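You operate a simulated robot arm through the tools that you are given. There is no shell and no other tool.

You run a simulated robot arm. Do the job below in one go: nothing can be reset, and whatever is moved stays where it is left.

JOB
Pump the spare wheel on the rack shelf to its label's pressure.
Fine: hose on and dial set before switching on; pump off, bleed by the yellow pump button, blue fitting to its holder.
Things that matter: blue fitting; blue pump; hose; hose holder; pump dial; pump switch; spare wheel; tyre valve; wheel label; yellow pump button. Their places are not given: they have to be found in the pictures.

The check looks at the end state, three seconds after you hand in, the way a careful person would. Anything else that was tipped, shoved, dropped, spilled or broken makes it a failure.

ROBOT AND FRAMES
A 7-joint arm with a two-finger parallel gripper, fixed in place. Base frame: the origin is on the floor under the middle of its stand, x ahead of it, y to its left, z up. Readings come in cm, rad, newtons and seconds.
With the tool pointing down near the work surface it reaches from about 24 to 68 cm from the base axis. Its first joint turns from -1.152 to 1.152 rad. Payload 2.4 kg.
The tool frame sits at the grasp point between the pads (the TCP): z along the fingers, y along the line on which they close. The tips reach 3 cm beyond it. Largest opening 9.4 cm; finger width 2.8, thickness 1; the body of the gripper, 5 by 9.6 cm, starts 5.5 cm behind the TCP.
Orientation is that of the tool frame in the base frame, as [roll, pitch, yaw] about the fixed x, y, z axes, in that order (R = Rz(yaw) Ry(pitch) Rx(roll)). With the fingers straight down and closing along the base's y, the tool's x points along the base's -x, its y along +y and its z along -z.

CONTROLS
- The arm moves only by the tool play_rows. Its argument "increments" is a list of rows, each a list of 7 numbers: the shift along the tool's x, y, z in cm, then the turn, a rotation vector about the tool's x, y, z in rad, then the opening, from 0 (shut) to 1 (fully open). In form: [[tx, ty, tz, ax, ay, az, jaw], ...]. A call has 1 to 20 rows; each row is the pose to reach, as a shift and turn from the pose commanded when the call began, along the tool's axes at that moment. Rows are played at 5 a second. More than 5 cm and 0.15 rad between two rows, or a gripper value outside its range, and nothing of the call is played. Where a pose cannot be reached the arm comes as near as it can. A force on the tool above 70 N (or 10 N above the force at the start of the call, whichever is more), or a blocked arm, ends the call early, and 0.2 s more pass. The fingers move at their own pace (about 15.3 cm/s each) and stop on an object; they squeeze with about 21 N. The grip force told is the motor's: it shows also when the fingers shut on nothing. Time passes only in rows, and 0.2 s behind the last, so rows that repeat a pose let the fingers close. The reply holds the time, the measured pose of the TCP, the force on the tool along the base axes, the opening and the grip force, in the units named above and with some noise, with the torque about the TCP (base axes, N m) and any sound that the robot's microphone picked up, and new pictures: "views" is both (left out), scene, wrist or none.
- Cameras (640 x 400 px; columns grow to the right, rows downward): "scene" is fixed at [3.81, 48.26, 146.46]; the picture's right is [-0.73, -0.68, 0.00], its down [-0.28, 0.30, -0.91] and it looks along [0.62, -0.66, -0.41] (base axes); focal length 343 px, centre (320, 200). "wrist" rides on the gripper at [7.6, 1.4, -10.2] in the tool frame; the picture's right is [-0.18, 0.98, 0.00], its down [-0.75, -0.14, -0.64] and it looks along [-0.63, -0.12, 0.77] (tool axes); focal length 243 px, centre (320, 200).
- probe_pixels(camera, pixels): for up to 12 pixels [column, row] of the newest picture of that camera ("zoom" is the newest enlarged one), the place [x, y, z] in the base frame of the surface seen there, good to about 0.2 cm, but the place of the scene camera against the robot may be out by one fixed shift of up to 1.8 cm in any direction. No time passes.
- inspect(camera, box): a new picture of the part [left, top, right, bottom] of that camera's present view, enlarged. No time passes.
- finish_job(): hands the job in; it is judged then, once.

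Open the gripper and draw the arm clear of the work before you hand the job in, unless the task says otherwise.

The tools are called after ">>>" by a JSON object that holds its "fn" and its "kwargs". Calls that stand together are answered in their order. play_rows: Moves the arm, as the interface text tells. Its arguments: {"type":"object","properties":{"increments":{"type":"array","items":{"type":"array","items":{"type":"number"}}},"views":{"type":"string","enum":["both","scene","wrist","none"]}},"required":["increments"]} The other tools are called the same way: probe_pixels (camera, pixels) gives the place of the surface under pixels of a picture; inspect (camera, box) takes an enlarged picture of a part of a camera's view; finish_job () hands the job in.

At the start:

```text
time_s: 0.0
position: [45.21, -8.6, 118.69]
ee_rot: [-3.14, 0.001, -3.14]
contact_force: [0.8, -0.4, 0.2]
ft_torque: [0.01, -0.01, 0.05]
gripper_width: 9.38
finger_force: 0.0
```

scene: 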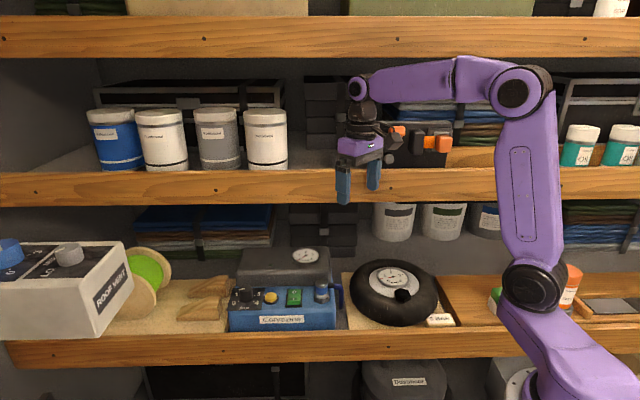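
wrist: 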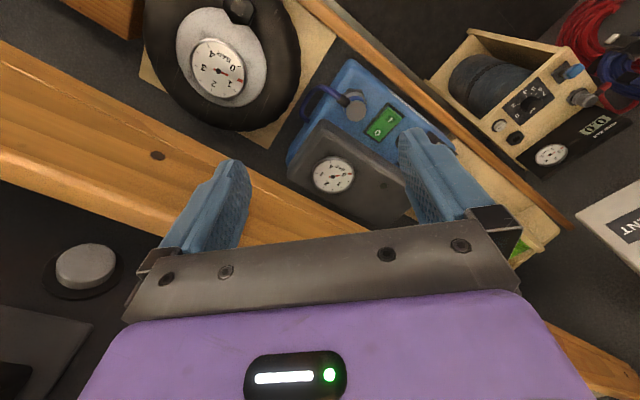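

I see the blue pump around scene (285,290), the wheel at (395,292) with a label at (440,320). I take enlarged pictures of those regions.

>>> {"fn": "inspect", "kwargs": {"camera": "scene", "box": [220, 235, 350, 335]}}

>>> {"fn": "inspect", "kwargs": {"camera": "scene", "box": [335, 240, 475, 340]}}

>>> {"fn": "inspect", "kwargs": {"camera": "wrist", "box": [140, 0, 460, 220]}}

```text
4.00 times, centred on (285, 285) of scene
```

zoom: 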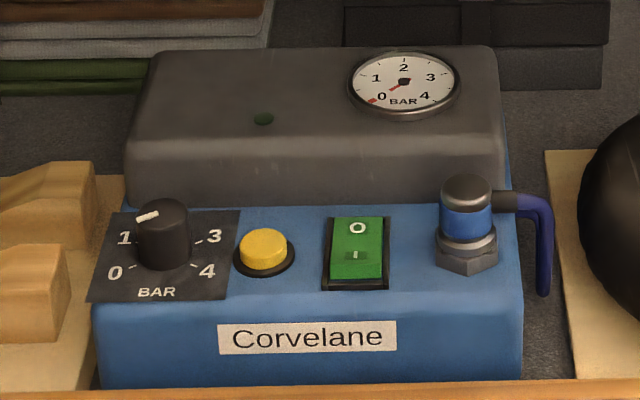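

```text
4.00 times, centred on (405, 290) of scene
```

zoom: 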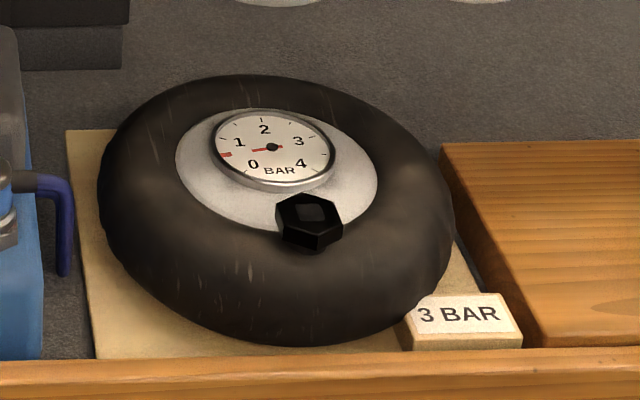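

```text
1.82 times, centred on (300, 110) of wrist
```

zoom: 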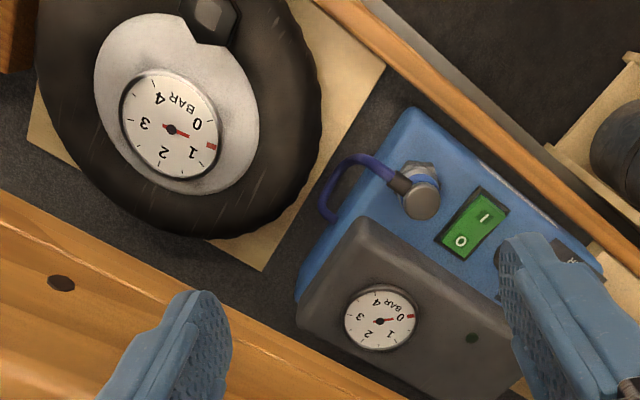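

The label reads 3 BAR; the pump dial points a bit above 1. I enlarge the scene on the pump again to probe it.

>>> {"fn": "inspect", "kwargs": {"camera": "scene", "box": [225, 275, 305, 325]}}

>>> {"fn": "inspect", "kwargs": {"camera": "scene", "box": [295, 265, 375, 315]}}

>>> {"fn": "inspect", "kwargs": {"camera": "scene", "box": [365, 265, 445, 315]}}

```text
8.00 times, centred on (265, 300) of scene
```

zoom: 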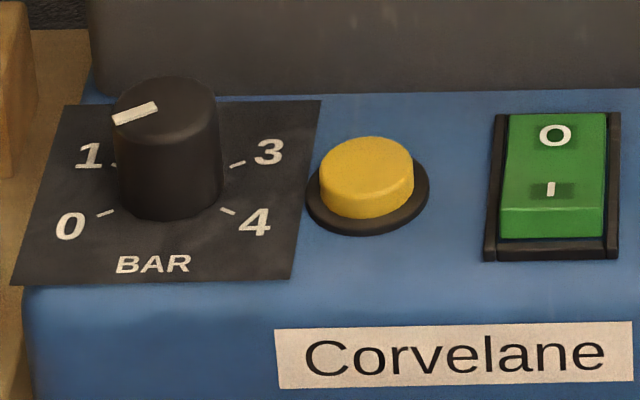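

```text
8.00 times, centred on (335, 290) of scene
```

zoom: 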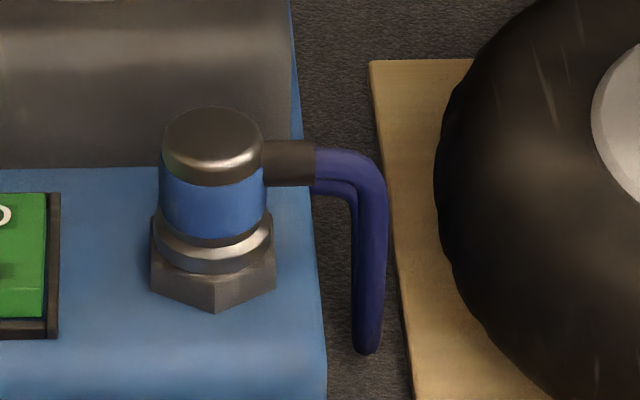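

```text
8.00 times, centred on (405, 290) of scene
```

zoom: 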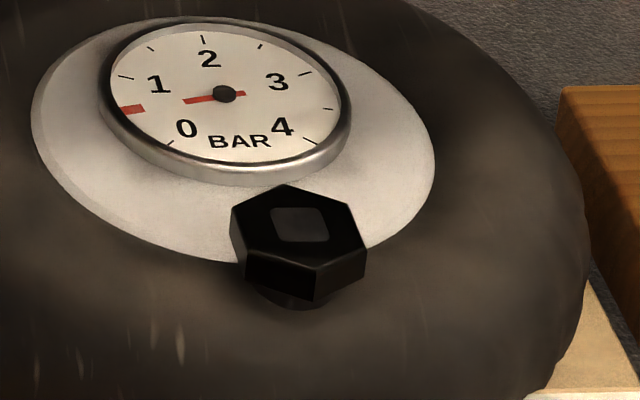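

The hex piece on the wheel next to the gauge looks like the valve; I probe key points in the scene and wrist pictures to get the geometry and the scene camera's shift.

>>> {"fn": "probe_pixels", "kwargs": {"camera": "scene", "pixels": [[259, 288], [271, 296], [294, 293], [321, 287], [321, 308], [382, 296], [405, 294], [398, 277], [305, 255], [332, 328], [240, 322], [343, 292]]}}

>>> {"fn": "probe_pixels", "kwargs": {"camera": "wrist", "pixels": [[355, 105], [384, 125], [373, 135], [392, 112], [334, 176], [217, 70], [240, 8], [340, 240], [365, 70], [325, 100], [430, 145], [160, 60]]}}

```text
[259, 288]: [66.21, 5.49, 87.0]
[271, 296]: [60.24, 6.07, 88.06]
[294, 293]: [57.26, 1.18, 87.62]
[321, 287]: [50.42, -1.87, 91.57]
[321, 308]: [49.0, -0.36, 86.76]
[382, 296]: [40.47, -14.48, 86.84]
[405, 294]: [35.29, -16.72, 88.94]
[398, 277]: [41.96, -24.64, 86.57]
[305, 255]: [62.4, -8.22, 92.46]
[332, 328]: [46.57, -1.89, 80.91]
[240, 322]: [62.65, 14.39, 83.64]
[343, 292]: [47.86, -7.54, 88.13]
```

```text
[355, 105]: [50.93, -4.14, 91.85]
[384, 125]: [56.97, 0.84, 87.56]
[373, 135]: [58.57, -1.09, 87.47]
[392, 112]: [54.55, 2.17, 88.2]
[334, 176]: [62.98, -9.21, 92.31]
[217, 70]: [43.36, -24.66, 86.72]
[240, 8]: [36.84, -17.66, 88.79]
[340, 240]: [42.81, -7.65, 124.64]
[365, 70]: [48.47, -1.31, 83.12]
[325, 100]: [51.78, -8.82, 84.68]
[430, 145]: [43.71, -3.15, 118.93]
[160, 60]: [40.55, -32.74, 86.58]
```

I compare shared features later; now I probe shelf edges and the middle shelf to know the free space for the arm.

>>> {"fn": "probe_pixels", "kwargs": {"camera": "scene", "pixels": [[100, 188], [300, 188], [480, 184], [600, 184], [100, 352], [300, 345], [450, 342], [300, 202], [100, 202], [470, 200], [300, 30], [480, 30]]}}

>>> {"fn": "probe_pixels", "kwargs": {"camera": "scene", "pixels": [[60, 300], [110, 260], [140, 270], [200, 300], [250, 222], [340, 270], [348, 300], [440, 320], [400, 225], [350, 80], [300, 330], [430, 300]]}}

>>> {"fn": "probe_pixels", "kwargs": {"camera": "wrist", "pixels": [[40, 150], [40, 60], [120, 170], [250, 60], [320, 20], [420, 110], [500, 170], [560, 60], [90, 265], [40, 340], [90, 10], [520, 240]]}}

```text
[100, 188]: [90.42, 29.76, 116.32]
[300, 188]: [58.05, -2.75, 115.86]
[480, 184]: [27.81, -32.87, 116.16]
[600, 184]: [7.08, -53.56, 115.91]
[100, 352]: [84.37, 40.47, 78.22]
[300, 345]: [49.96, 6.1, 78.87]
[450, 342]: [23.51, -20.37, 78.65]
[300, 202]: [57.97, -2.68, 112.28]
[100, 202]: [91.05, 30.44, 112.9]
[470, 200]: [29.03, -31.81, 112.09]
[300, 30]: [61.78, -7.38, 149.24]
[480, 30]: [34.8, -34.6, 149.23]
```

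```text
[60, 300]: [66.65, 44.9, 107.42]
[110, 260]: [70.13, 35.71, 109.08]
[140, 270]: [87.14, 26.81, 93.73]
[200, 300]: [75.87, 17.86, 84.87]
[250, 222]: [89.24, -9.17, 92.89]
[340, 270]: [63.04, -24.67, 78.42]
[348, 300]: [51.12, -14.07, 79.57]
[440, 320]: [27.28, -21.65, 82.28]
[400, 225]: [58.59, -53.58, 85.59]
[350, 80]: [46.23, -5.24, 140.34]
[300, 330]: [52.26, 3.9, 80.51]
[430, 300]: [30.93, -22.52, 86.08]
```

```text
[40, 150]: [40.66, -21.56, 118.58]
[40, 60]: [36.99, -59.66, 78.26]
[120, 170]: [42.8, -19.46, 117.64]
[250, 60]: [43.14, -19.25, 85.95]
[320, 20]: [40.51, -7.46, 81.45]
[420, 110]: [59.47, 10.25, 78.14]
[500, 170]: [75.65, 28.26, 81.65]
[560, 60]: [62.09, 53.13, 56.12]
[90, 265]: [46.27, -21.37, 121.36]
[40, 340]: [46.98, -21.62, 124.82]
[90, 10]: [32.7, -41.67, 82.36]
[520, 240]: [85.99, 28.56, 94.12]
```

The rack runs at 45° in the base frame (middle shelf front edge at x−y≈61, z 112–118; lower shelf edge x−y≈44). I pull the arm outwards and down with a 45° yaw, so the wrist camera looks into the rack at the wheel valve.

>>> {"fn": "play_rows", "kwargs": {"increments": [[1.3, -0.2, 0, 0, 0, 0.08, 0.5], [3.5, -0.4, 1.5, 0, 0, 0.16, 0.5], [5.5, -0.7, 4, 0, 0, 0.24, 0.5], [7, -1.0, 7, 0, 0, 0.33, 0.5], [8.5, -1.3, 10, 0, 0, 0.42, 0.5], [10, -1.6, 13, 0, 0, 0.51, 0.5], [11.5, -1.9, 15.5, 0, 0, 0.6, 0.5], [12.5, -2.1, 18, 0, 0, 0.69, 0.5], [13.2, -2.2, 20, 0, 0, 0.785, 0.5], [13.2, -2.2, 20.7, 0, 0, 0.785, 0.5]]}}

```text
time_s: 2.2
position: [31.93, -10.85, 98.01]
ee_rot: [-3.141, -0.001, 2.356]
contact_force: [-0.7, -0.3, -0.1]
ft_torque: [-0.01, 0.0, 0.0]
gripper_width: 4.7
finger_force: 0.2
```

scene: 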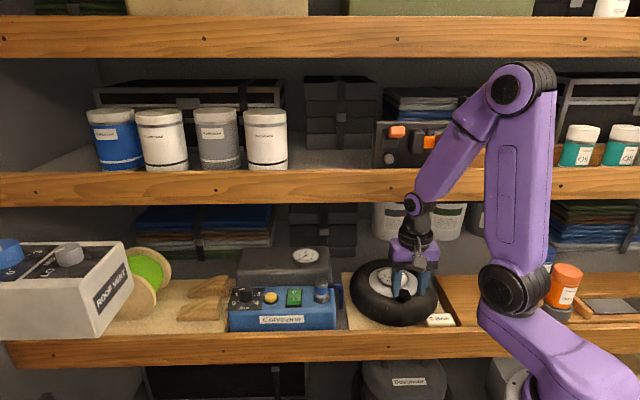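
wrist: 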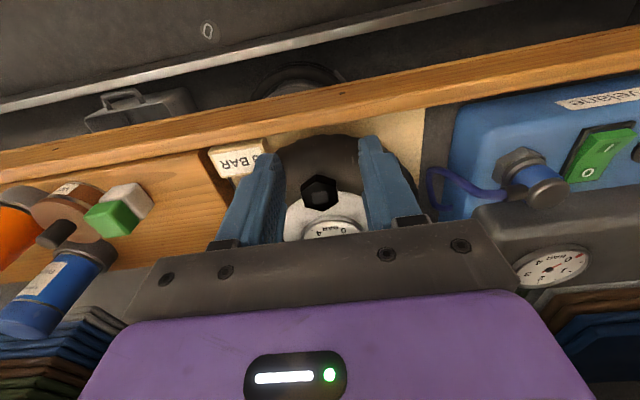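

The valve now shows between the fingers at wrist (320,190). I enlarge it and the fitting at (530,175).

>>> {"fn": "inspect", "kwargs": {"camera": "wrist", "box": [270, 140, 380, 240]}}

>>> {"fn": "inspect", "kwargs": {"camera": "wrist", "box": [430, 90, 640, 220]}}

>>> {"fn": "probe_pixels", "kwargs": {"camera": "wrist", "pixels": [[320, 190], [322, 180], [309, 197], [332, 196], [330, 228], [298, 215], [345, 210], [320, 160], [340, 145], [535, 190], [522, 160], [435, 185]]}}

```text
4.00 times, centred on (325, 190) of wrist
```

zoom: 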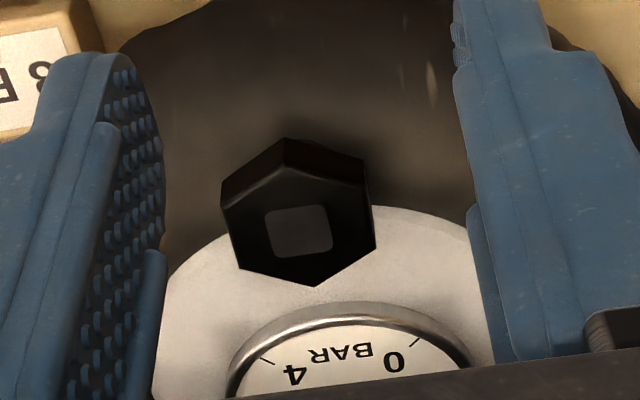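

```text
3.05 times, centred on (535, 155) of wrist
```

zoom: 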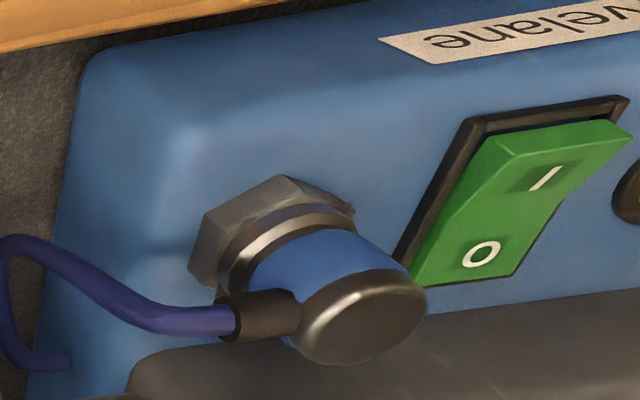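

```text
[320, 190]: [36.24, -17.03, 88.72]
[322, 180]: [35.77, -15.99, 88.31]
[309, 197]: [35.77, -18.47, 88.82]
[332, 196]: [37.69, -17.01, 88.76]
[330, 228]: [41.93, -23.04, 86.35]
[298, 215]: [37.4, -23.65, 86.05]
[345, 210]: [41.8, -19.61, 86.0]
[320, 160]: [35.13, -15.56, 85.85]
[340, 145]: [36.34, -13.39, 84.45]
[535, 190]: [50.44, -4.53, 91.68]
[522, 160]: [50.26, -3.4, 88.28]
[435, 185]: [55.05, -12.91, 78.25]
```

The hex top face is level at z≈88.7 near (36.6,−17.6). I enlarge the scene view further on the valve to see whether it is a loose cap or the valve itself.

>>> {"fn": "inspect", "kwargs": {"camera": "scene", "box": [385, 275, 425, 300]}}

>>> {"fn": "inspect", "kwargs": {"camera": "wrist", "box": [298, 165, 346, 225]}}

>>> {"fn": "inspect", "kwargs": {"camera": "wrist", "box": [480, 135, 580, 215]}}

```text
16.00 times, centred on (405, 288) of scene
```

zoom: 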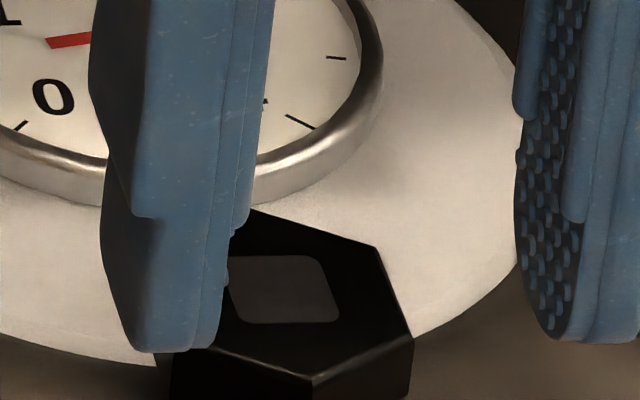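

```text
6.67 times, centred on (322, 195) of wrist
```

zoom: 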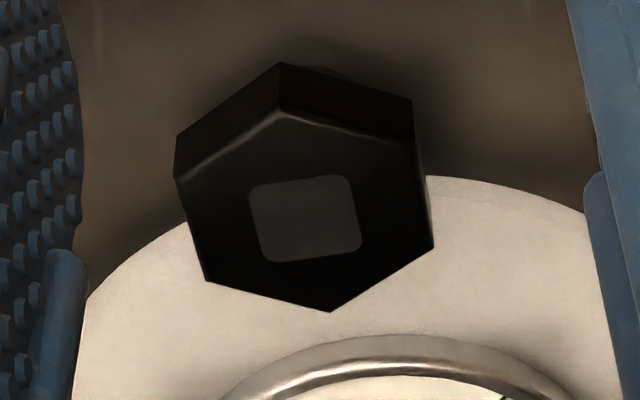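

```text
5.00 times, centred on (530, 175) of wrist
```

zoom: 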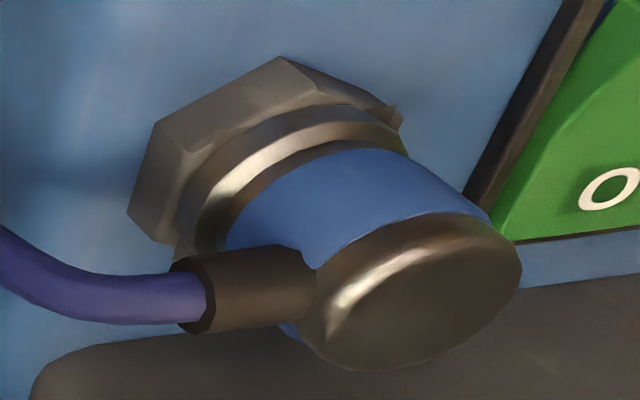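

The hex looks fixed on the valve stem, with a flat square on top. I slide along the rack (tool +y) to be in front of the fitting and look at it and the controls from nearer.

>>> {"fn": "play_rows", "kwargs": {"increments": [[0, 2.5, 0, 0, 0, 0, 0.6], [0, 6, 0, 0, 0, 0, 0.6], [0, 10, 0, 0, 0, 0, 0.6], [0, 14, 0, 0, 0, 0, 0.6], [0, 17, 0, 0, 0, 0, 0.6], [0, 18, 0, 0, 0, 0, 0.6]]}}

```text
time_s: 3.6
position: [44.86, 2.09, 98.07]
ee_rot: [3.14, 0.0, 2.355]
contact_force: [0.0, 0.1, 0.5]
ft_torque: [0.01, 0.0, -0.04]
gripper_width: 5.65
finger_force: 0.0
```

scene: 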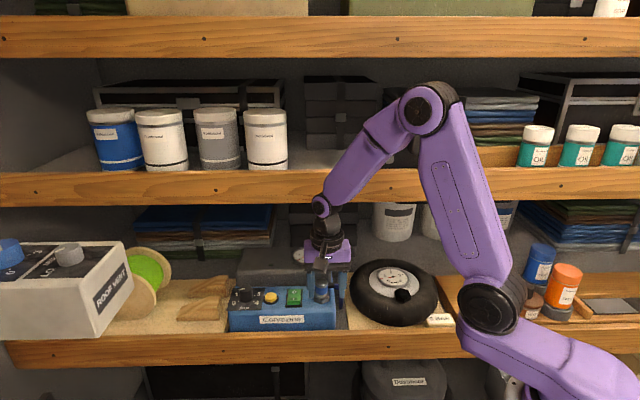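
wrist: 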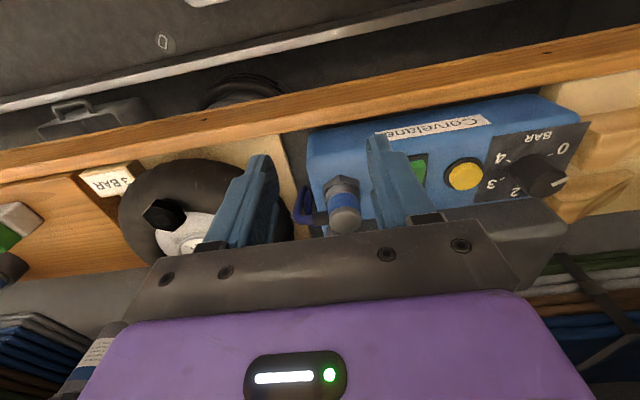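

The fitting is at wrist (342,210), dial at (540,175). I enlarge each.

>>> {"fn": "inspect", "kwargs": {"camera": "wrist", "box": [480, 120, 600, 210]}}

>>> {"fn": "inspect", "kwargs": {"camera": "wrist", "box": [110, 150, 230, 260]}}

>>> {"fn": "inspect", "kwargs": {"camera": "wrist", "box": [285, 150, 405, 240]}}

>>> {"fn": "probe_pixels", "kwargs": {"camera": "zoom", "pixels": [[320, 310], [240, 310], [395, 310], [310, 335], [320, 290], [320, 240], [300, 190], [310, 150], [200, 310], [120, 250], [430, 330], [320, 360]]}}

```text
4.44 times, centred on (540, 165) of wrist
```

zoom: 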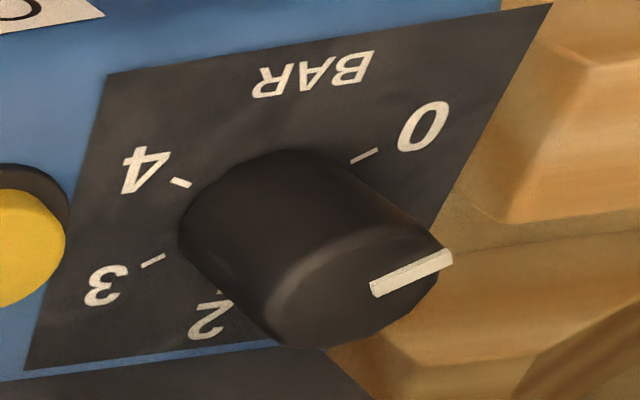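

```text
3.64 times, centred on (170, 205) of wrist
```

zoom: 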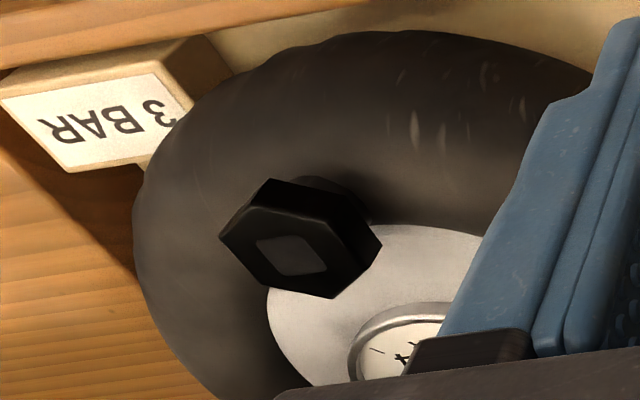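

```text
4.44 times, centred on (345, 195) of wrist
```

zoom: 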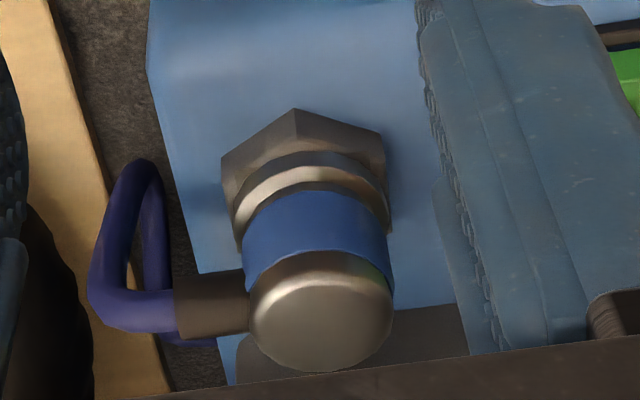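

```text
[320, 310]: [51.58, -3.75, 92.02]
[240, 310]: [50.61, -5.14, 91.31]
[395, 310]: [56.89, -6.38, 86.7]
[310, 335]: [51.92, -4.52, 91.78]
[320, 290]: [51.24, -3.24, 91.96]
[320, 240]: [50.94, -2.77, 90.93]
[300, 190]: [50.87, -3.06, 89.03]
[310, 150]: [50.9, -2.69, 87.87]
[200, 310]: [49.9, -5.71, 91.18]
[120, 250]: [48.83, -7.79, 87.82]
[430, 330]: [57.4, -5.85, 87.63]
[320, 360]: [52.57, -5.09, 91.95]
```

The fitting's cap top centre is near (51.9,−4.1,92.0), hose stub pointing towards the wheel (−u), and the dial points at 0. I probe the knob, button and switch from this view too.

>>> {"fn": "inspect", "kwargs": {"camera": "wrist", "box": [400, 120, 600, 230]}}

>>> {"fn": "probe_pixels", "kwargs": {"camera": "wrist", "pixels": [[544, 186], [533, 189], [556, 180], [534, 175], [525, 165], [505, 158], [566, 156], [463, 174], [463, 163], [420, 165], [418, 180], [420, 190]]}}

```text
3.20 times, centred on (500, 175) of wrist
```

zoom: 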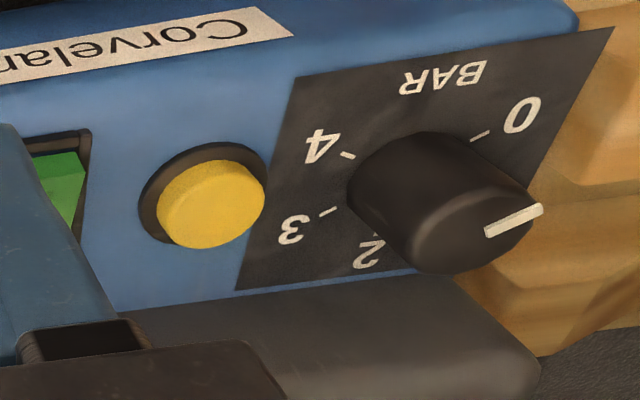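

```text
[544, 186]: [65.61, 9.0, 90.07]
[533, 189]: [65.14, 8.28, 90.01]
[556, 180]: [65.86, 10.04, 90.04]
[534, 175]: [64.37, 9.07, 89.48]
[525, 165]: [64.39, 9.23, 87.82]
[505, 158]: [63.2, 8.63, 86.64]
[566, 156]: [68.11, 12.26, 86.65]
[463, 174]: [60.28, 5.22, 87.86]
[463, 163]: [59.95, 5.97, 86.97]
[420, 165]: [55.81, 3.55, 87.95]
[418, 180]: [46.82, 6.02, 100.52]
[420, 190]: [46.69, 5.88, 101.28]
```

Fitting axis ≈ u 33.75, d 39.6 (rack coordinates), knob top near (66,9.1,90), button (60.3,5.2,87.9). I turn the hand 90° so the fingers close front-to-back of the fitting (away from the hose stub) and go partway in, then check shelf clearance.

>>> {"fn": "play_rows", "kwargs": {"increments": [[0, 0.1, 0, 0, 0, -0.13, 0.6], [0, 0.2, 0, 0, 0, -0.26, 0.6], [0, 0.3, 0, 0, 0, -0.39, 0.6], [-0.3, 0.4, 0, 0, 0, -0.52, 0.6], [-0.6, 0.5, 0, 0, 0, -0.65, 0.6], [-1.0, 0.55, 0, 0, 0, -0.78, 0.6], [-1.5, 0.55, 0, 0, 0, -0.91, 0.6], [-2.0, 0.55, 0, 0, 0, -1.04, 0.6], [-2.5, 0.55, 0, 0, 0, -1.17, 0.6], [-3.0, 0.55, 0, 0, 0, -1.3, 0.6], [-3.5, 0.55, 0, 0, 0, -1.43, 0.6], [-4.0, 0.55, 0, 0, 0, -1.571, 0.6], [-4.5, 0.55, 0, 0, 0, -1.571, 0.6]]}}

```text
time_s: 6.4
position: [48.32, -0.82, 97.94]
ee_rot: [-3.142, 0.0, -2.353]
contact_force: [0.1, -0.3, 0.0]
ft_torque: [-0.02, 0.06, 0.03]
gripper_width: 5.66
finger_force: 0.0
```

scene: 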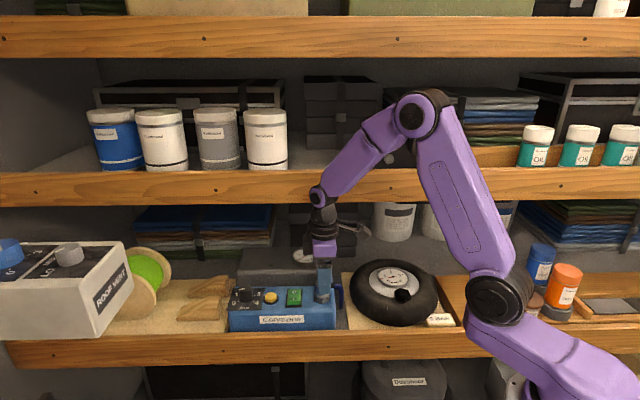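
wrist: 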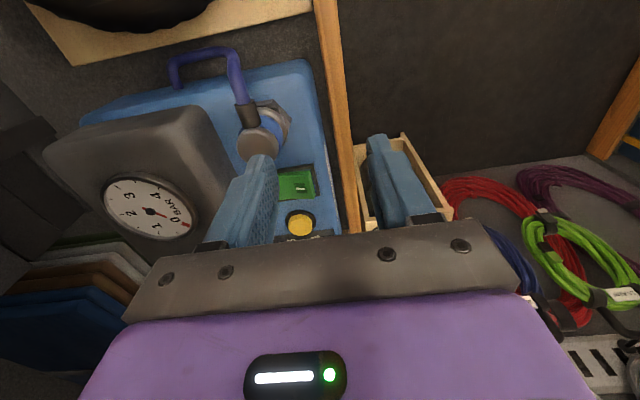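

The view from the wheel side shows the fitting cap at wrist (258,138) with the hose stub towards the camera. I enlarge and probe it.

>>> {"fn": "inspect", "kwargs": {"camera": "wrist", "box": [190, 80, 320, 170]}}

>>> {"fn": "inspect", "kwargs": {"camera": "scene", "box": [280, 170, 400, 245]}}

>>> {"fn": "probe_pixels", "kwargs": {"camera": "wrist", "pixels": [[258, 140], [244, 138], [272, 148], [254, 152], [262, 131], [285, 125], [245, 112], [232, 80], [180, 65], [225, 150], [240, 170], [200, 130]]}}

```text
4.44 times, centred on (255, 125) of wrist
```

zoom: 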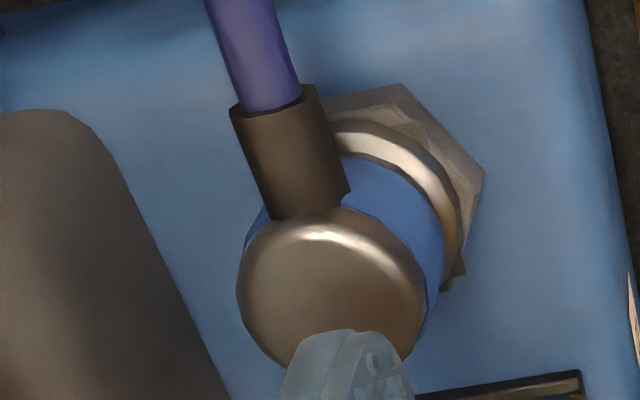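

```text
5.33 times, centred on (340, 208) of scene
```

zoom: 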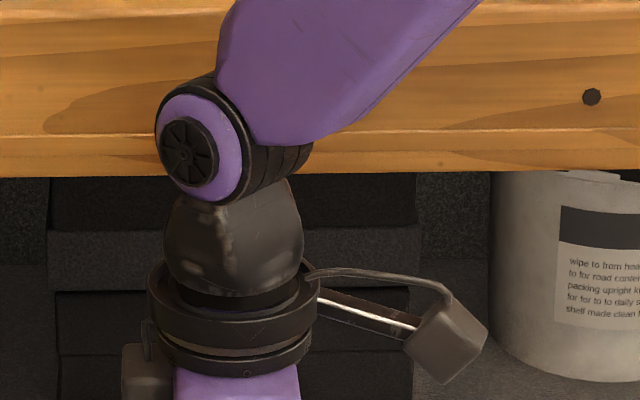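

```text
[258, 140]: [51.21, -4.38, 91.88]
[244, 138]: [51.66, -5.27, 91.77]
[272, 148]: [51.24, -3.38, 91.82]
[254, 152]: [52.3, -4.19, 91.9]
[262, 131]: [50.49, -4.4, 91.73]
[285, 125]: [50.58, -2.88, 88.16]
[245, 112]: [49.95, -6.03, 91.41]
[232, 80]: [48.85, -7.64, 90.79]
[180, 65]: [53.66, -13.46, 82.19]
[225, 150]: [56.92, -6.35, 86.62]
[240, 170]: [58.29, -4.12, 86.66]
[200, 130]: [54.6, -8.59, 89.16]
```

Fitting centre refined to (51.7,−4.2), cap top z 91.9. I go in over it and down with the fingers straddling front and back, tips staying above the holder's hex.

>>> {"fn": "play_rows", "kwargs": {"increments": [[0, -1.5, 0, 0, 0, 0, 0.6], [0, -3.0, 0, 0, 0, 0, 0.6], [0, -4.2, 0, 0, 0, 0, 0.6], [0, -4.8, 0, 0, 0, 0, 0.6], [0, -4.8, 1.5, 0, 0, 0, 0.6], [0, -4.8, 3, 0, 0, 0, 0.6], [0, -4.8, 4.2, 0, 0, 0, 0.6]]}}

```text
time_s: 8.0
position: [51.87, -4.15, 93.74]
ee_rot: [3.14, -0.001, -2.357]
contact_force: [0.2, 0.3, -0.3]
ft_torque: [0.01, 0.02, -0.02]
gripper_width: 5.63
finger_force: 0.1
```

scene: 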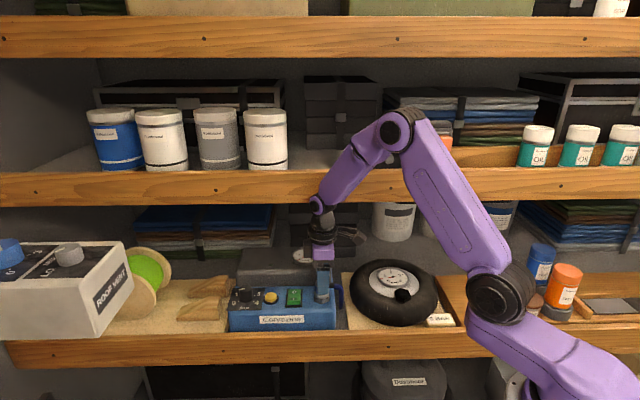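
wrist: 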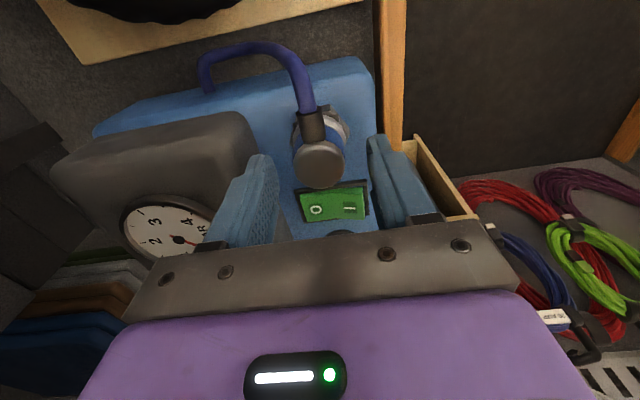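

The fitting sits centred between the fingers at (318,165), no contact force. I go down 1.9 cm and close gently on it.

>>> {"fn": "play_rows", "kwargs": {"increments": [[0, 0, 1.0, 0, 0, 0, 0.6], [0, 0, 1.9, 0, 0, 0, 0.6], [0, 0, 1.9, 0, 0, 0, 0.45], [0, 0, 1.9, 0, 0, 0, 0.3], [0, 0, 1.9, 0, 0, 0, 0.2], [0, 0, 1.9, 0, 0, 0, 0.2]]}}

```text
time_s: 9.4
position: [51.81, -4.21, 92.02]
ee_rot: [-3.141, 0.001, -2.356]
contact_force: [-0.5, 0.2, -0.2]
ft_torque: [0.03, -0.02, 0.0]
gripper_width: 3.09
finger_force: 20.9
heard: snap
```

scene: 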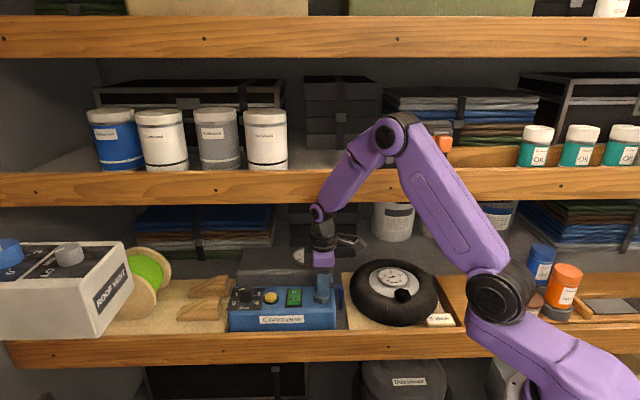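
wrist: 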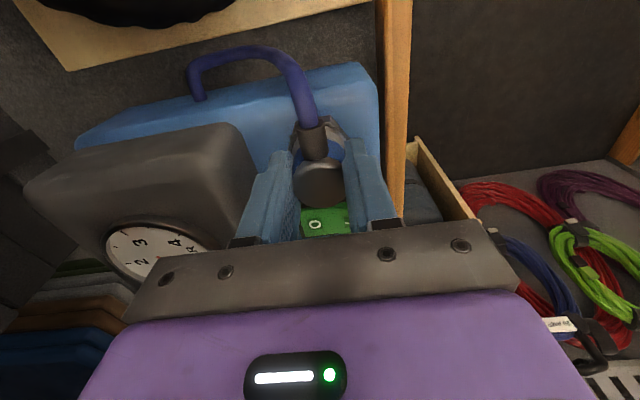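

Gripped at 3.09 cm width, 20.9 N, and a "snap" was heard. I lift straight up slowly by 3 cm.

>>> {"fn": "play_rows", "kwargs": {"increments": [[0, 0, -0.5, 0, 0, 0, 0.2], [0, 0, -1.0, 0, 0, 0, 0.2], [0, 0, -2.0, 0, 0, 0, 0.2], [0, 0, -3.0, 0, 0, 0, 0.2], [0, 0, -4.0, 0, 0, 0, 0.2]]}}

```text
time_s: 10.6
position: [51.79, -4.16, 96.13]
ee_rot: [3.141, 0.0, -2.357]
contact_force: [1.0, 0.3, -1.5]
ft_torque: [0.02, 0.0, -0.01]
gripper_width: 3.04
finger_force: 20.7
```

scene: 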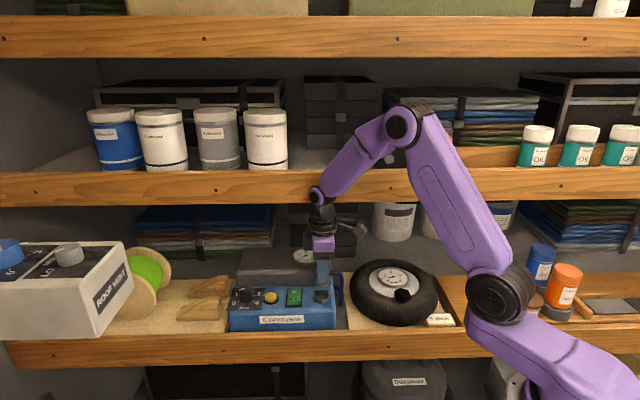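
wrist: 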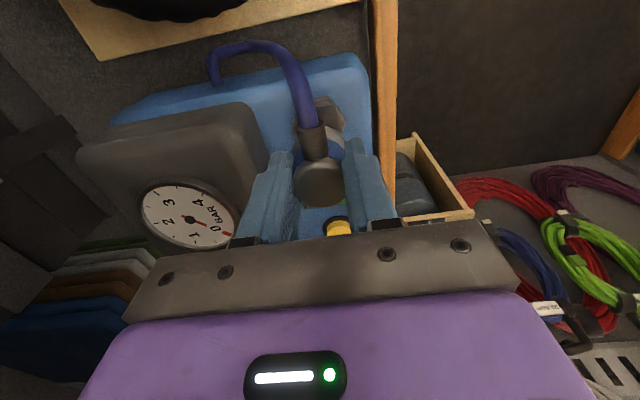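

The fitting lifted off. I look at the empty holder and the fitting's underside.

>>> {"fn": "inspect", "kwargs": {"camera": "scene", "box": [295, 255, 355, 310]}}

>>> {"fn": "inspect", "kwargs": {"camera": "wrist", "box": [270, 80, 370, 215]}}

>>> {"fn": "inspect", "kwargs": {"camera": "scene", "box": [385, 275, 425, 310]}}

```text
7.27 times, centred on (325, 282) of scene
```

zoom: 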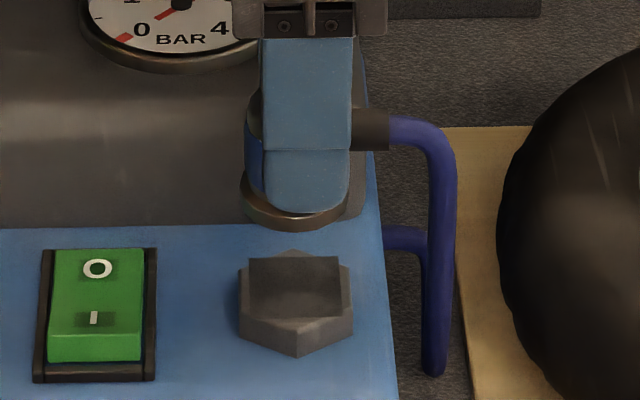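

```text
2.96 times, centred on (320, 148) of wrist
```

zoom: 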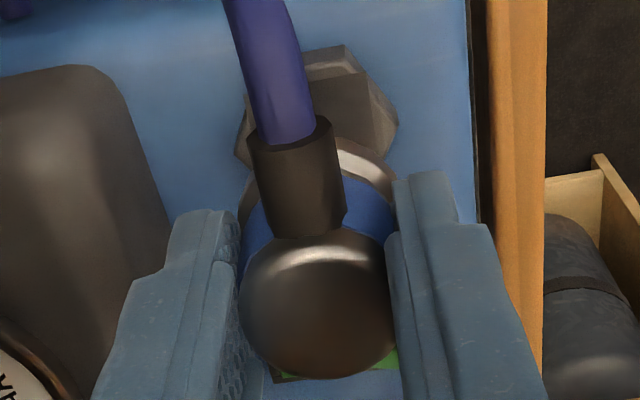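

```text
11.43 times, centred on (405, 292) of scene
```

zoom: 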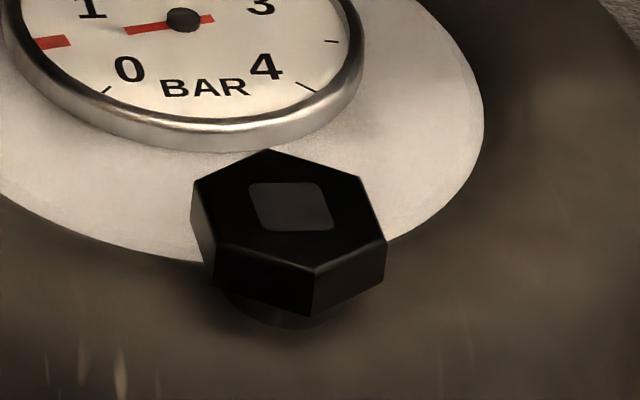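

The empty holder shows a hex with a square feature on it, and the valve's hex also has a square on top; so the turn about the axis likely matters. I enlarge the holder much more.

>>> {"fn": "inspect", "kwargs": {"camera": "scene", "box": [308, 282, 338, 304]}}

>>> {"fn": "inspect", "kwargs": {"camera": "scene", "box": [392, 283, 416, 299]}}

>>> {"fn": "inspect", "kwargs": {"camera": "wrist", "box": [300, 85, 345, 135]}}

```text
16.00 times, centred on (323, 293) of scene
```

zoom: 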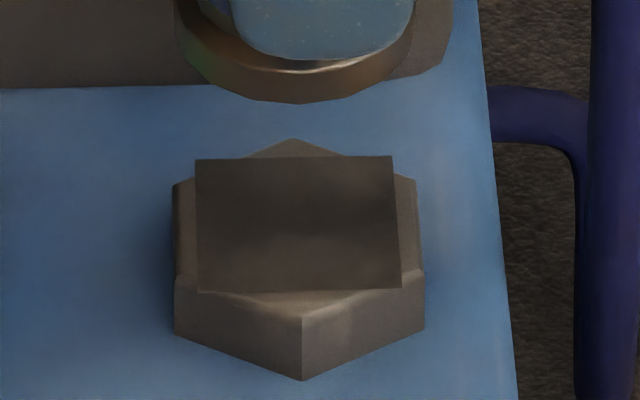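

```text
16.00 times, centred on (404, 291) of scene
```

zoom: 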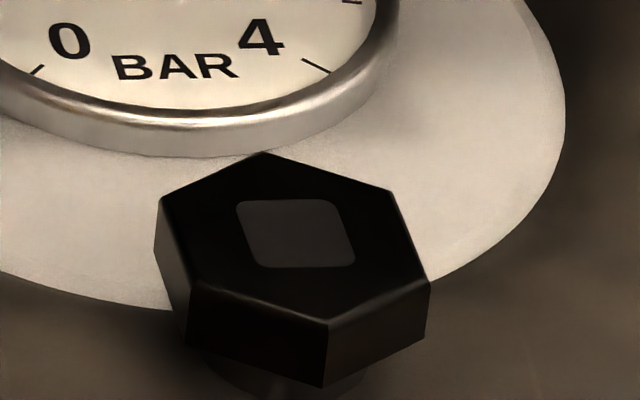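

```text
8.00 times, centred on (322, 110) of wrist
```

zoom: 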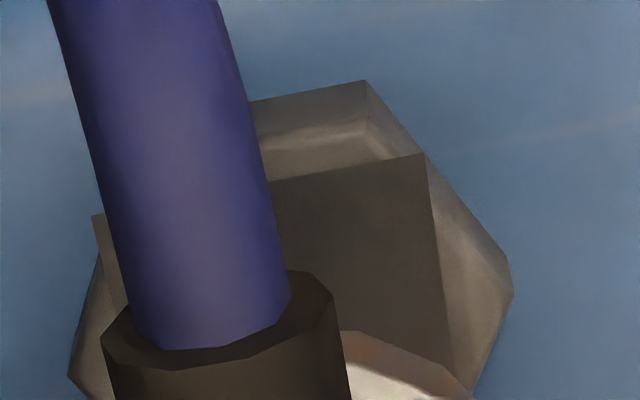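

A square block is seen on the holder's hex. I probe its height and corners.

>>> {"fn": "probe_pixels", "kwargs": {"camera": "zoom", "pixels": [[350, 250], [415, 165], [300, 185], [440, 350], [340, 120], [365, 90], [480, 280], [500, 290], [120, 260], [450, 300], [560, 200], [330, 230]]}}

>>> {"fn": "inspect", "kwargs": {"camera": "scene", "box": [308, 282, 338, 304]}}

>>> {"fn": "probe_pixels", "kwargs": {"camera": "zoom", "pixels": [[205, 170], [385, 165], [390, 280], [205, 282], [295, 220], [295, 165], [295, 280], [300, 305], [300, 345], [408, 210], [185, 220], [290, 148]]}}

```text
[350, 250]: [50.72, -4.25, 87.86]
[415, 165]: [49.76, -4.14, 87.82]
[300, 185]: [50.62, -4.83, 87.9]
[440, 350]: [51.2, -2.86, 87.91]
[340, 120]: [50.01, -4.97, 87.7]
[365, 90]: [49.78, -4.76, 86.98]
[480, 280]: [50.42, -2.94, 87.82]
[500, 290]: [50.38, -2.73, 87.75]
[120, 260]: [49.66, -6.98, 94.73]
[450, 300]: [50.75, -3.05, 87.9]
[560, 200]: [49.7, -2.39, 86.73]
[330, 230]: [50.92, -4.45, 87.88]
```

```text
16.00 times, centred on (323, 293) of scene
```

zoom: 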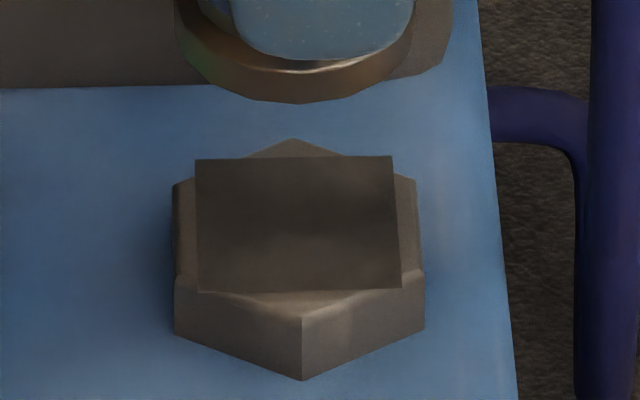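

```text
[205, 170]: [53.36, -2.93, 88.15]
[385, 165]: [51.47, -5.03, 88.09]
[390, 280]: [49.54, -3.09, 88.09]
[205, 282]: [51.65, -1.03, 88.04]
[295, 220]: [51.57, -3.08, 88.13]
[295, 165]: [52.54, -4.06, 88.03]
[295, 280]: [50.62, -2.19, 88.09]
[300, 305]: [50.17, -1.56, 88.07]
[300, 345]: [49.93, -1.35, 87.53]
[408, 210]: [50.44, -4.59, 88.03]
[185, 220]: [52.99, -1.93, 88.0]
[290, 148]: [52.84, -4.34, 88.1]
```

The square is only a flat marking flush with the hex top (z≈87.9 holder). Now I probe the valve hex centre in the enlarged scene view to cross-check my wrist-based estimate (36.75,−17.83,88.77).

>>> {"fn": "inspect", "kwargs": {"camera": "scene", "box": [392, 283, 416, 299]}}

>>> {"fn": "probe_pixels", "kwargs": {"camera": "zoom", "pixels": [[293, 239], [265, 165], [325, 310], [200, 280], [385, 200], [415, 280], [170, 205], [325, 360], [260, 370], [345, 385], [240, 390], [200, 395]]}}

```text
16.00 times, centred on (404, 291) of scene
```

zoom: 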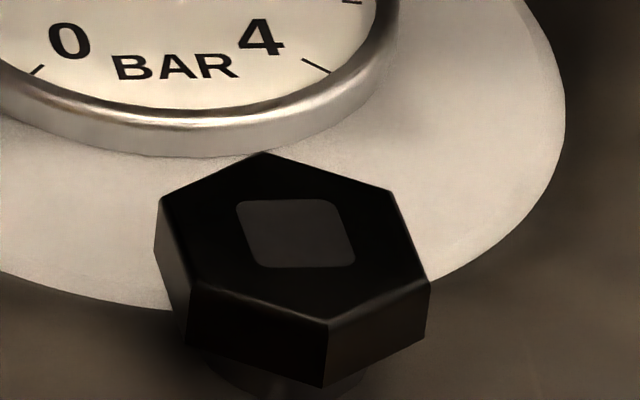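

```text
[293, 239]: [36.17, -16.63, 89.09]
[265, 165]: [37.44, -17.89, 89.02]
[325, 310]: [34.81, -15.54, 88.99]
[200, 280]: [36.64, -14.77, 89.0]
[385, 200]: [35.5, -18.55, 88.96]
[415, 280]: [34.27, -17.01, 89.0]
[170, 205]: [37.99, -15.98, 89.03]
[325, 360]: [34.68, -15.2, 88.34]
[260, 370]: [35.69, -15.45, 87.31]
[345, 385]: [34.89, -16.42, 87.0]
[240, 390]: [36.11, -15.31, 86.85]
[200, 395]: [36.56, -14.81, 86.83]
```

The scene gives the same valve centre after the fixed shift (≈36.7,−17.75, top 88.8). I carry the fitting along the rack to above the valve, watching the force.

>>> {"fn": "play_rows", "kwargs": {"increments": [[1.0, 0, -0.5, 0, 0, 0, 0.2], [2.5, 0.1, -1.0, 0, 0, 0, 0.2], [4.5, 0.2, -1.0, 0, 0, 0, 0.2], [6.5, 0.3, -1.0, 0, 0, 0, 0.2], [9, 0.4, -1.0, 0, 0, 0, 0.2], [11.5, 0.5, -1.0, 0, 0, 0, 0.2], [14, 0.7, -1.0, 0, 0, 0, 0.2], [16.5, 0.9, -1.0, 0, 0, 0, 0.2], [18.5, 1.0, -1.0, 0, 0, 0, 0.2], [19.7, 1.1, -1.0, 0, 0, 0, 0.2], [20.3, 1.1, -0.5, 0, 0, 0, 0.2], [20.3, 1.1, 0, 0, 0, 0, 0.2]]}}

```text
time_s: 13.2
position: [36.68, -17.86, 95.97]
ee_rot: [3.141, -0.001, -2.357]
contact_force: [0.5, 0.0, -0.8]
ft_torque: [-0.04, 0.01, 0.03]
gripper_width: 3.04
finger_force: 20.9
```

scene: 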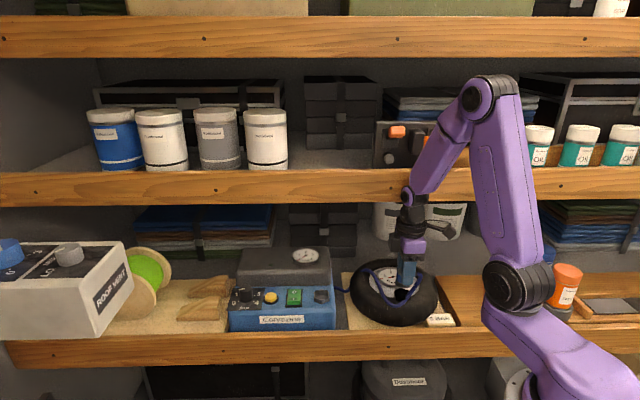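
wrist: 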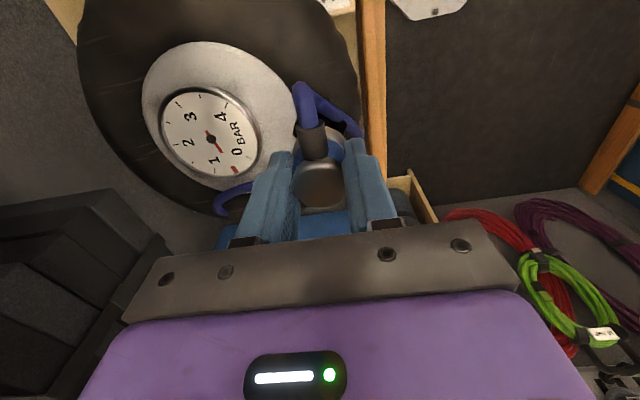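

No significant force. I enlarge the region to check alignment over the valve and the hose course.

>>> {"fn": "inspect", "kwargs": {"camera": "scene", "box": [330, 240, 450, 330]}}

>>> {"fn": "inspect", "kwargs": {"camera": "wrist", "box": [240, 60, 400, 220]}}

>>> {"fn": "inspect", "kwargs": {"camera": "scene", "box": [380, 265, 425, 305]}}

```text
4.44 times, centred on (390, 285) of scene
```

zoom: 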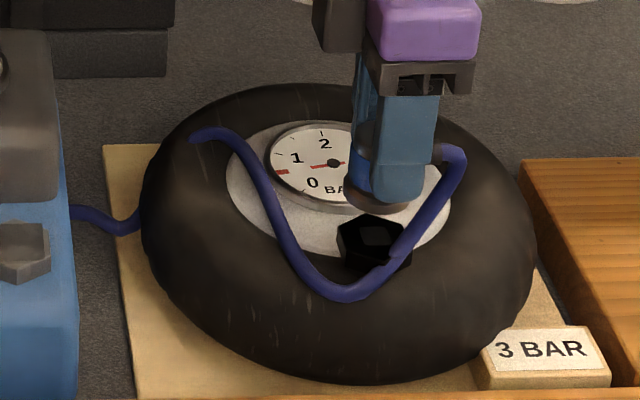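

```text
2.50 times, centred on (320, 140) of wrist
```

zoom: 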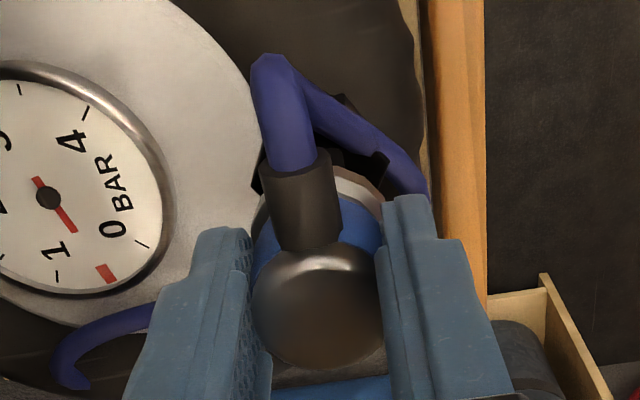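

```text
10.00 times, centred on (402, 285) of scene
```

zoom: 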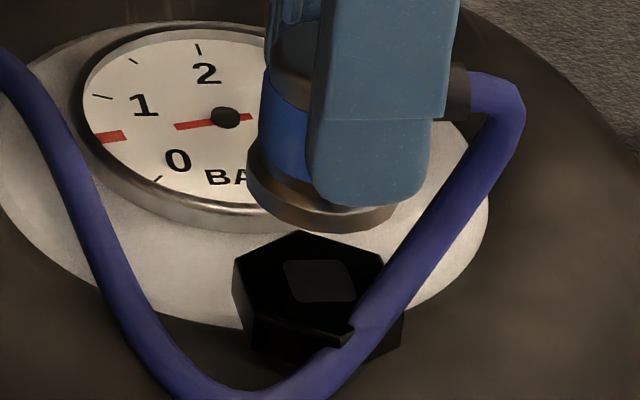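

The fitting is lined up over the hex (both near column 320 in the enlarged view). I lower it slowly onto the valve.

>>> {"fn": "play_rows", "kwargs": {"increments": [[0, 0, 0.7, 0, 0, 0, 0.2], [0, 0, 1.4, 0, 0, 0, 0.2], [0, 0, 1.9, 0, 0, 0, 0.2], [0, 0, 2.2, 0, 0, 0, 0.2], [0, 0, 2.5, 0, 0, 0, 0.2], [0, 0, 2.7, 0, 0, 0, 0.2]]}}

```text
time_s: 14.6
position: [36.65, -17.83, 93.27]
ee_rot: [3.142, -0.002, -2.356]
contact_force: [0.5, 0.8, -1.2]
ft_torque: [-0.01, 0.0, -0.04]
gripper_width: 3.07
finger_force: 21.0
```

scene: 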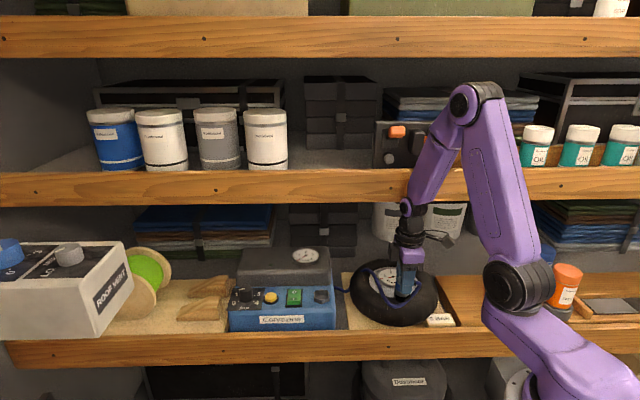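
wrist: 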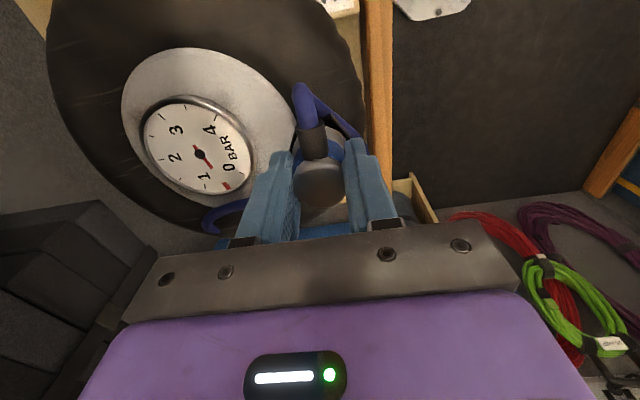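

No contact yet at z 93.27. I enlarge the scene to see the remaining gap before the last few millimetres.

>>> {"fn": "inspect", "kwargs": {"camera": "scene", "box": [380, 265, 425, 305]}}

>>> {"fn": "play_rows", "kwargs": {"increments": [[0, 0, 0.2, 0, 0, 0, 0.2], [0, 0, 0.4, 0, 0, 0, 0.2], [0, 0, 0.6, 0, 0, 0, 0.2]], "views": "scene"}}

>>> {"fn": "inspect", "kwargs": {"camera": "scene", "box": [380, 265, 425, 305]}}

```text
10.00 times, centred on (402, 285) of scene
```

zoom: 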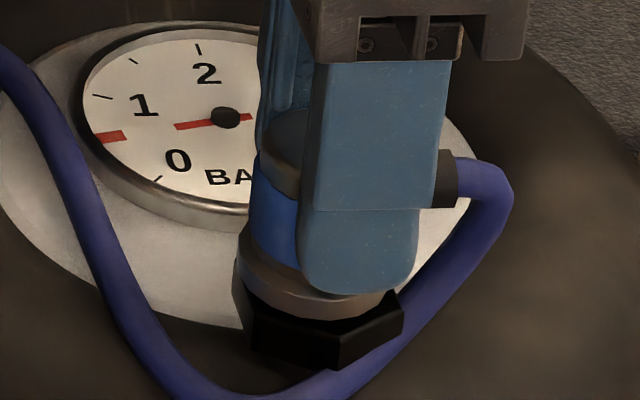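

```text
time_s: 15.4
position: [36.73, -17.59, 92.52]
ee_rot: [-3.139, 0.001, -2.357]
contact_force: [-1.4, -0.4, 14.2]
ft_torque: [-0.07, 0.11, -0.01]
gripper_width: 3.16
finger_force: 20.9
```

scene: 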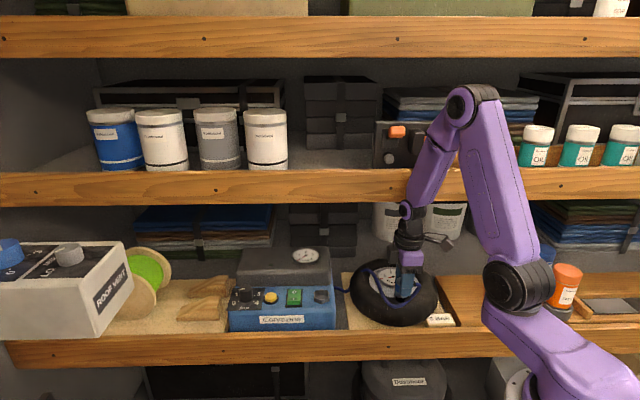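

```text
10.00 times, centred on (402, 285) of scene
```

zoom: 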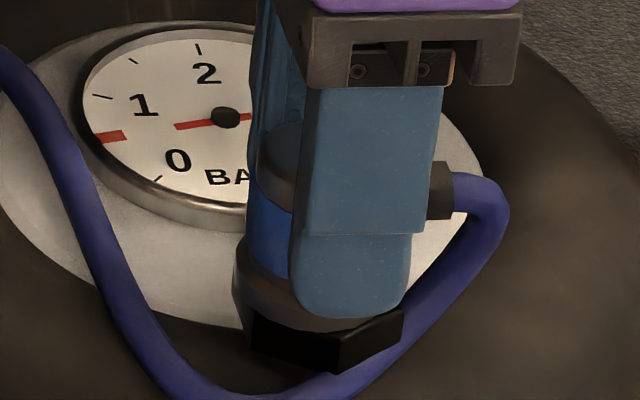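

Contact at z 92.5 with 14 N and no snap heard yet. I push a little further to seat it.

>>> {"fn": "play_rows", "kwargs": {"increments": [[0, 0, 0.15, 0, 0, 0, 0.2], [0, 0, 0.3, 0, 0, 0, 0.2], [0, 0, 0.3, 0, 0, 0, 0.2]]}}

```text
time_s: 16.2
position: [36.69, -17.75, 92.37]
ee_rot: [-3.14, 0.002, -2.354]
contact_force: [3.6, 4.2, 19.3]
ft_torque: [0.12, -0.12, 0.01]
gripper_width: 3.15
finger_force: 21.0
heard: snap
```

scene: 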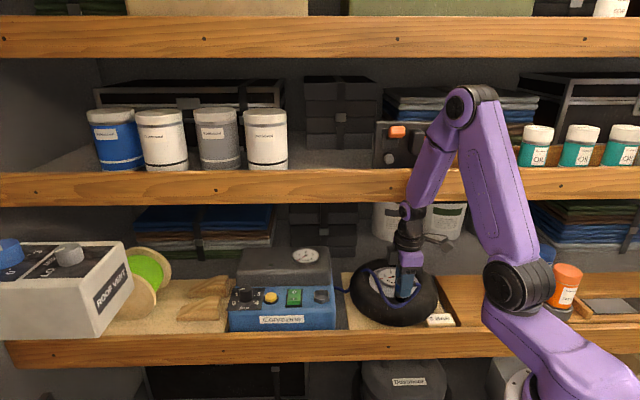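
wrist: 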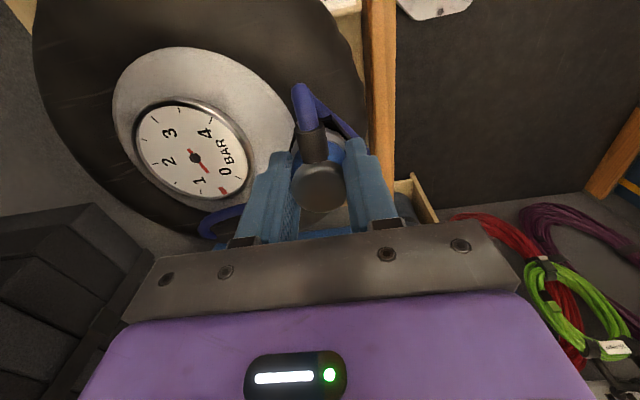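

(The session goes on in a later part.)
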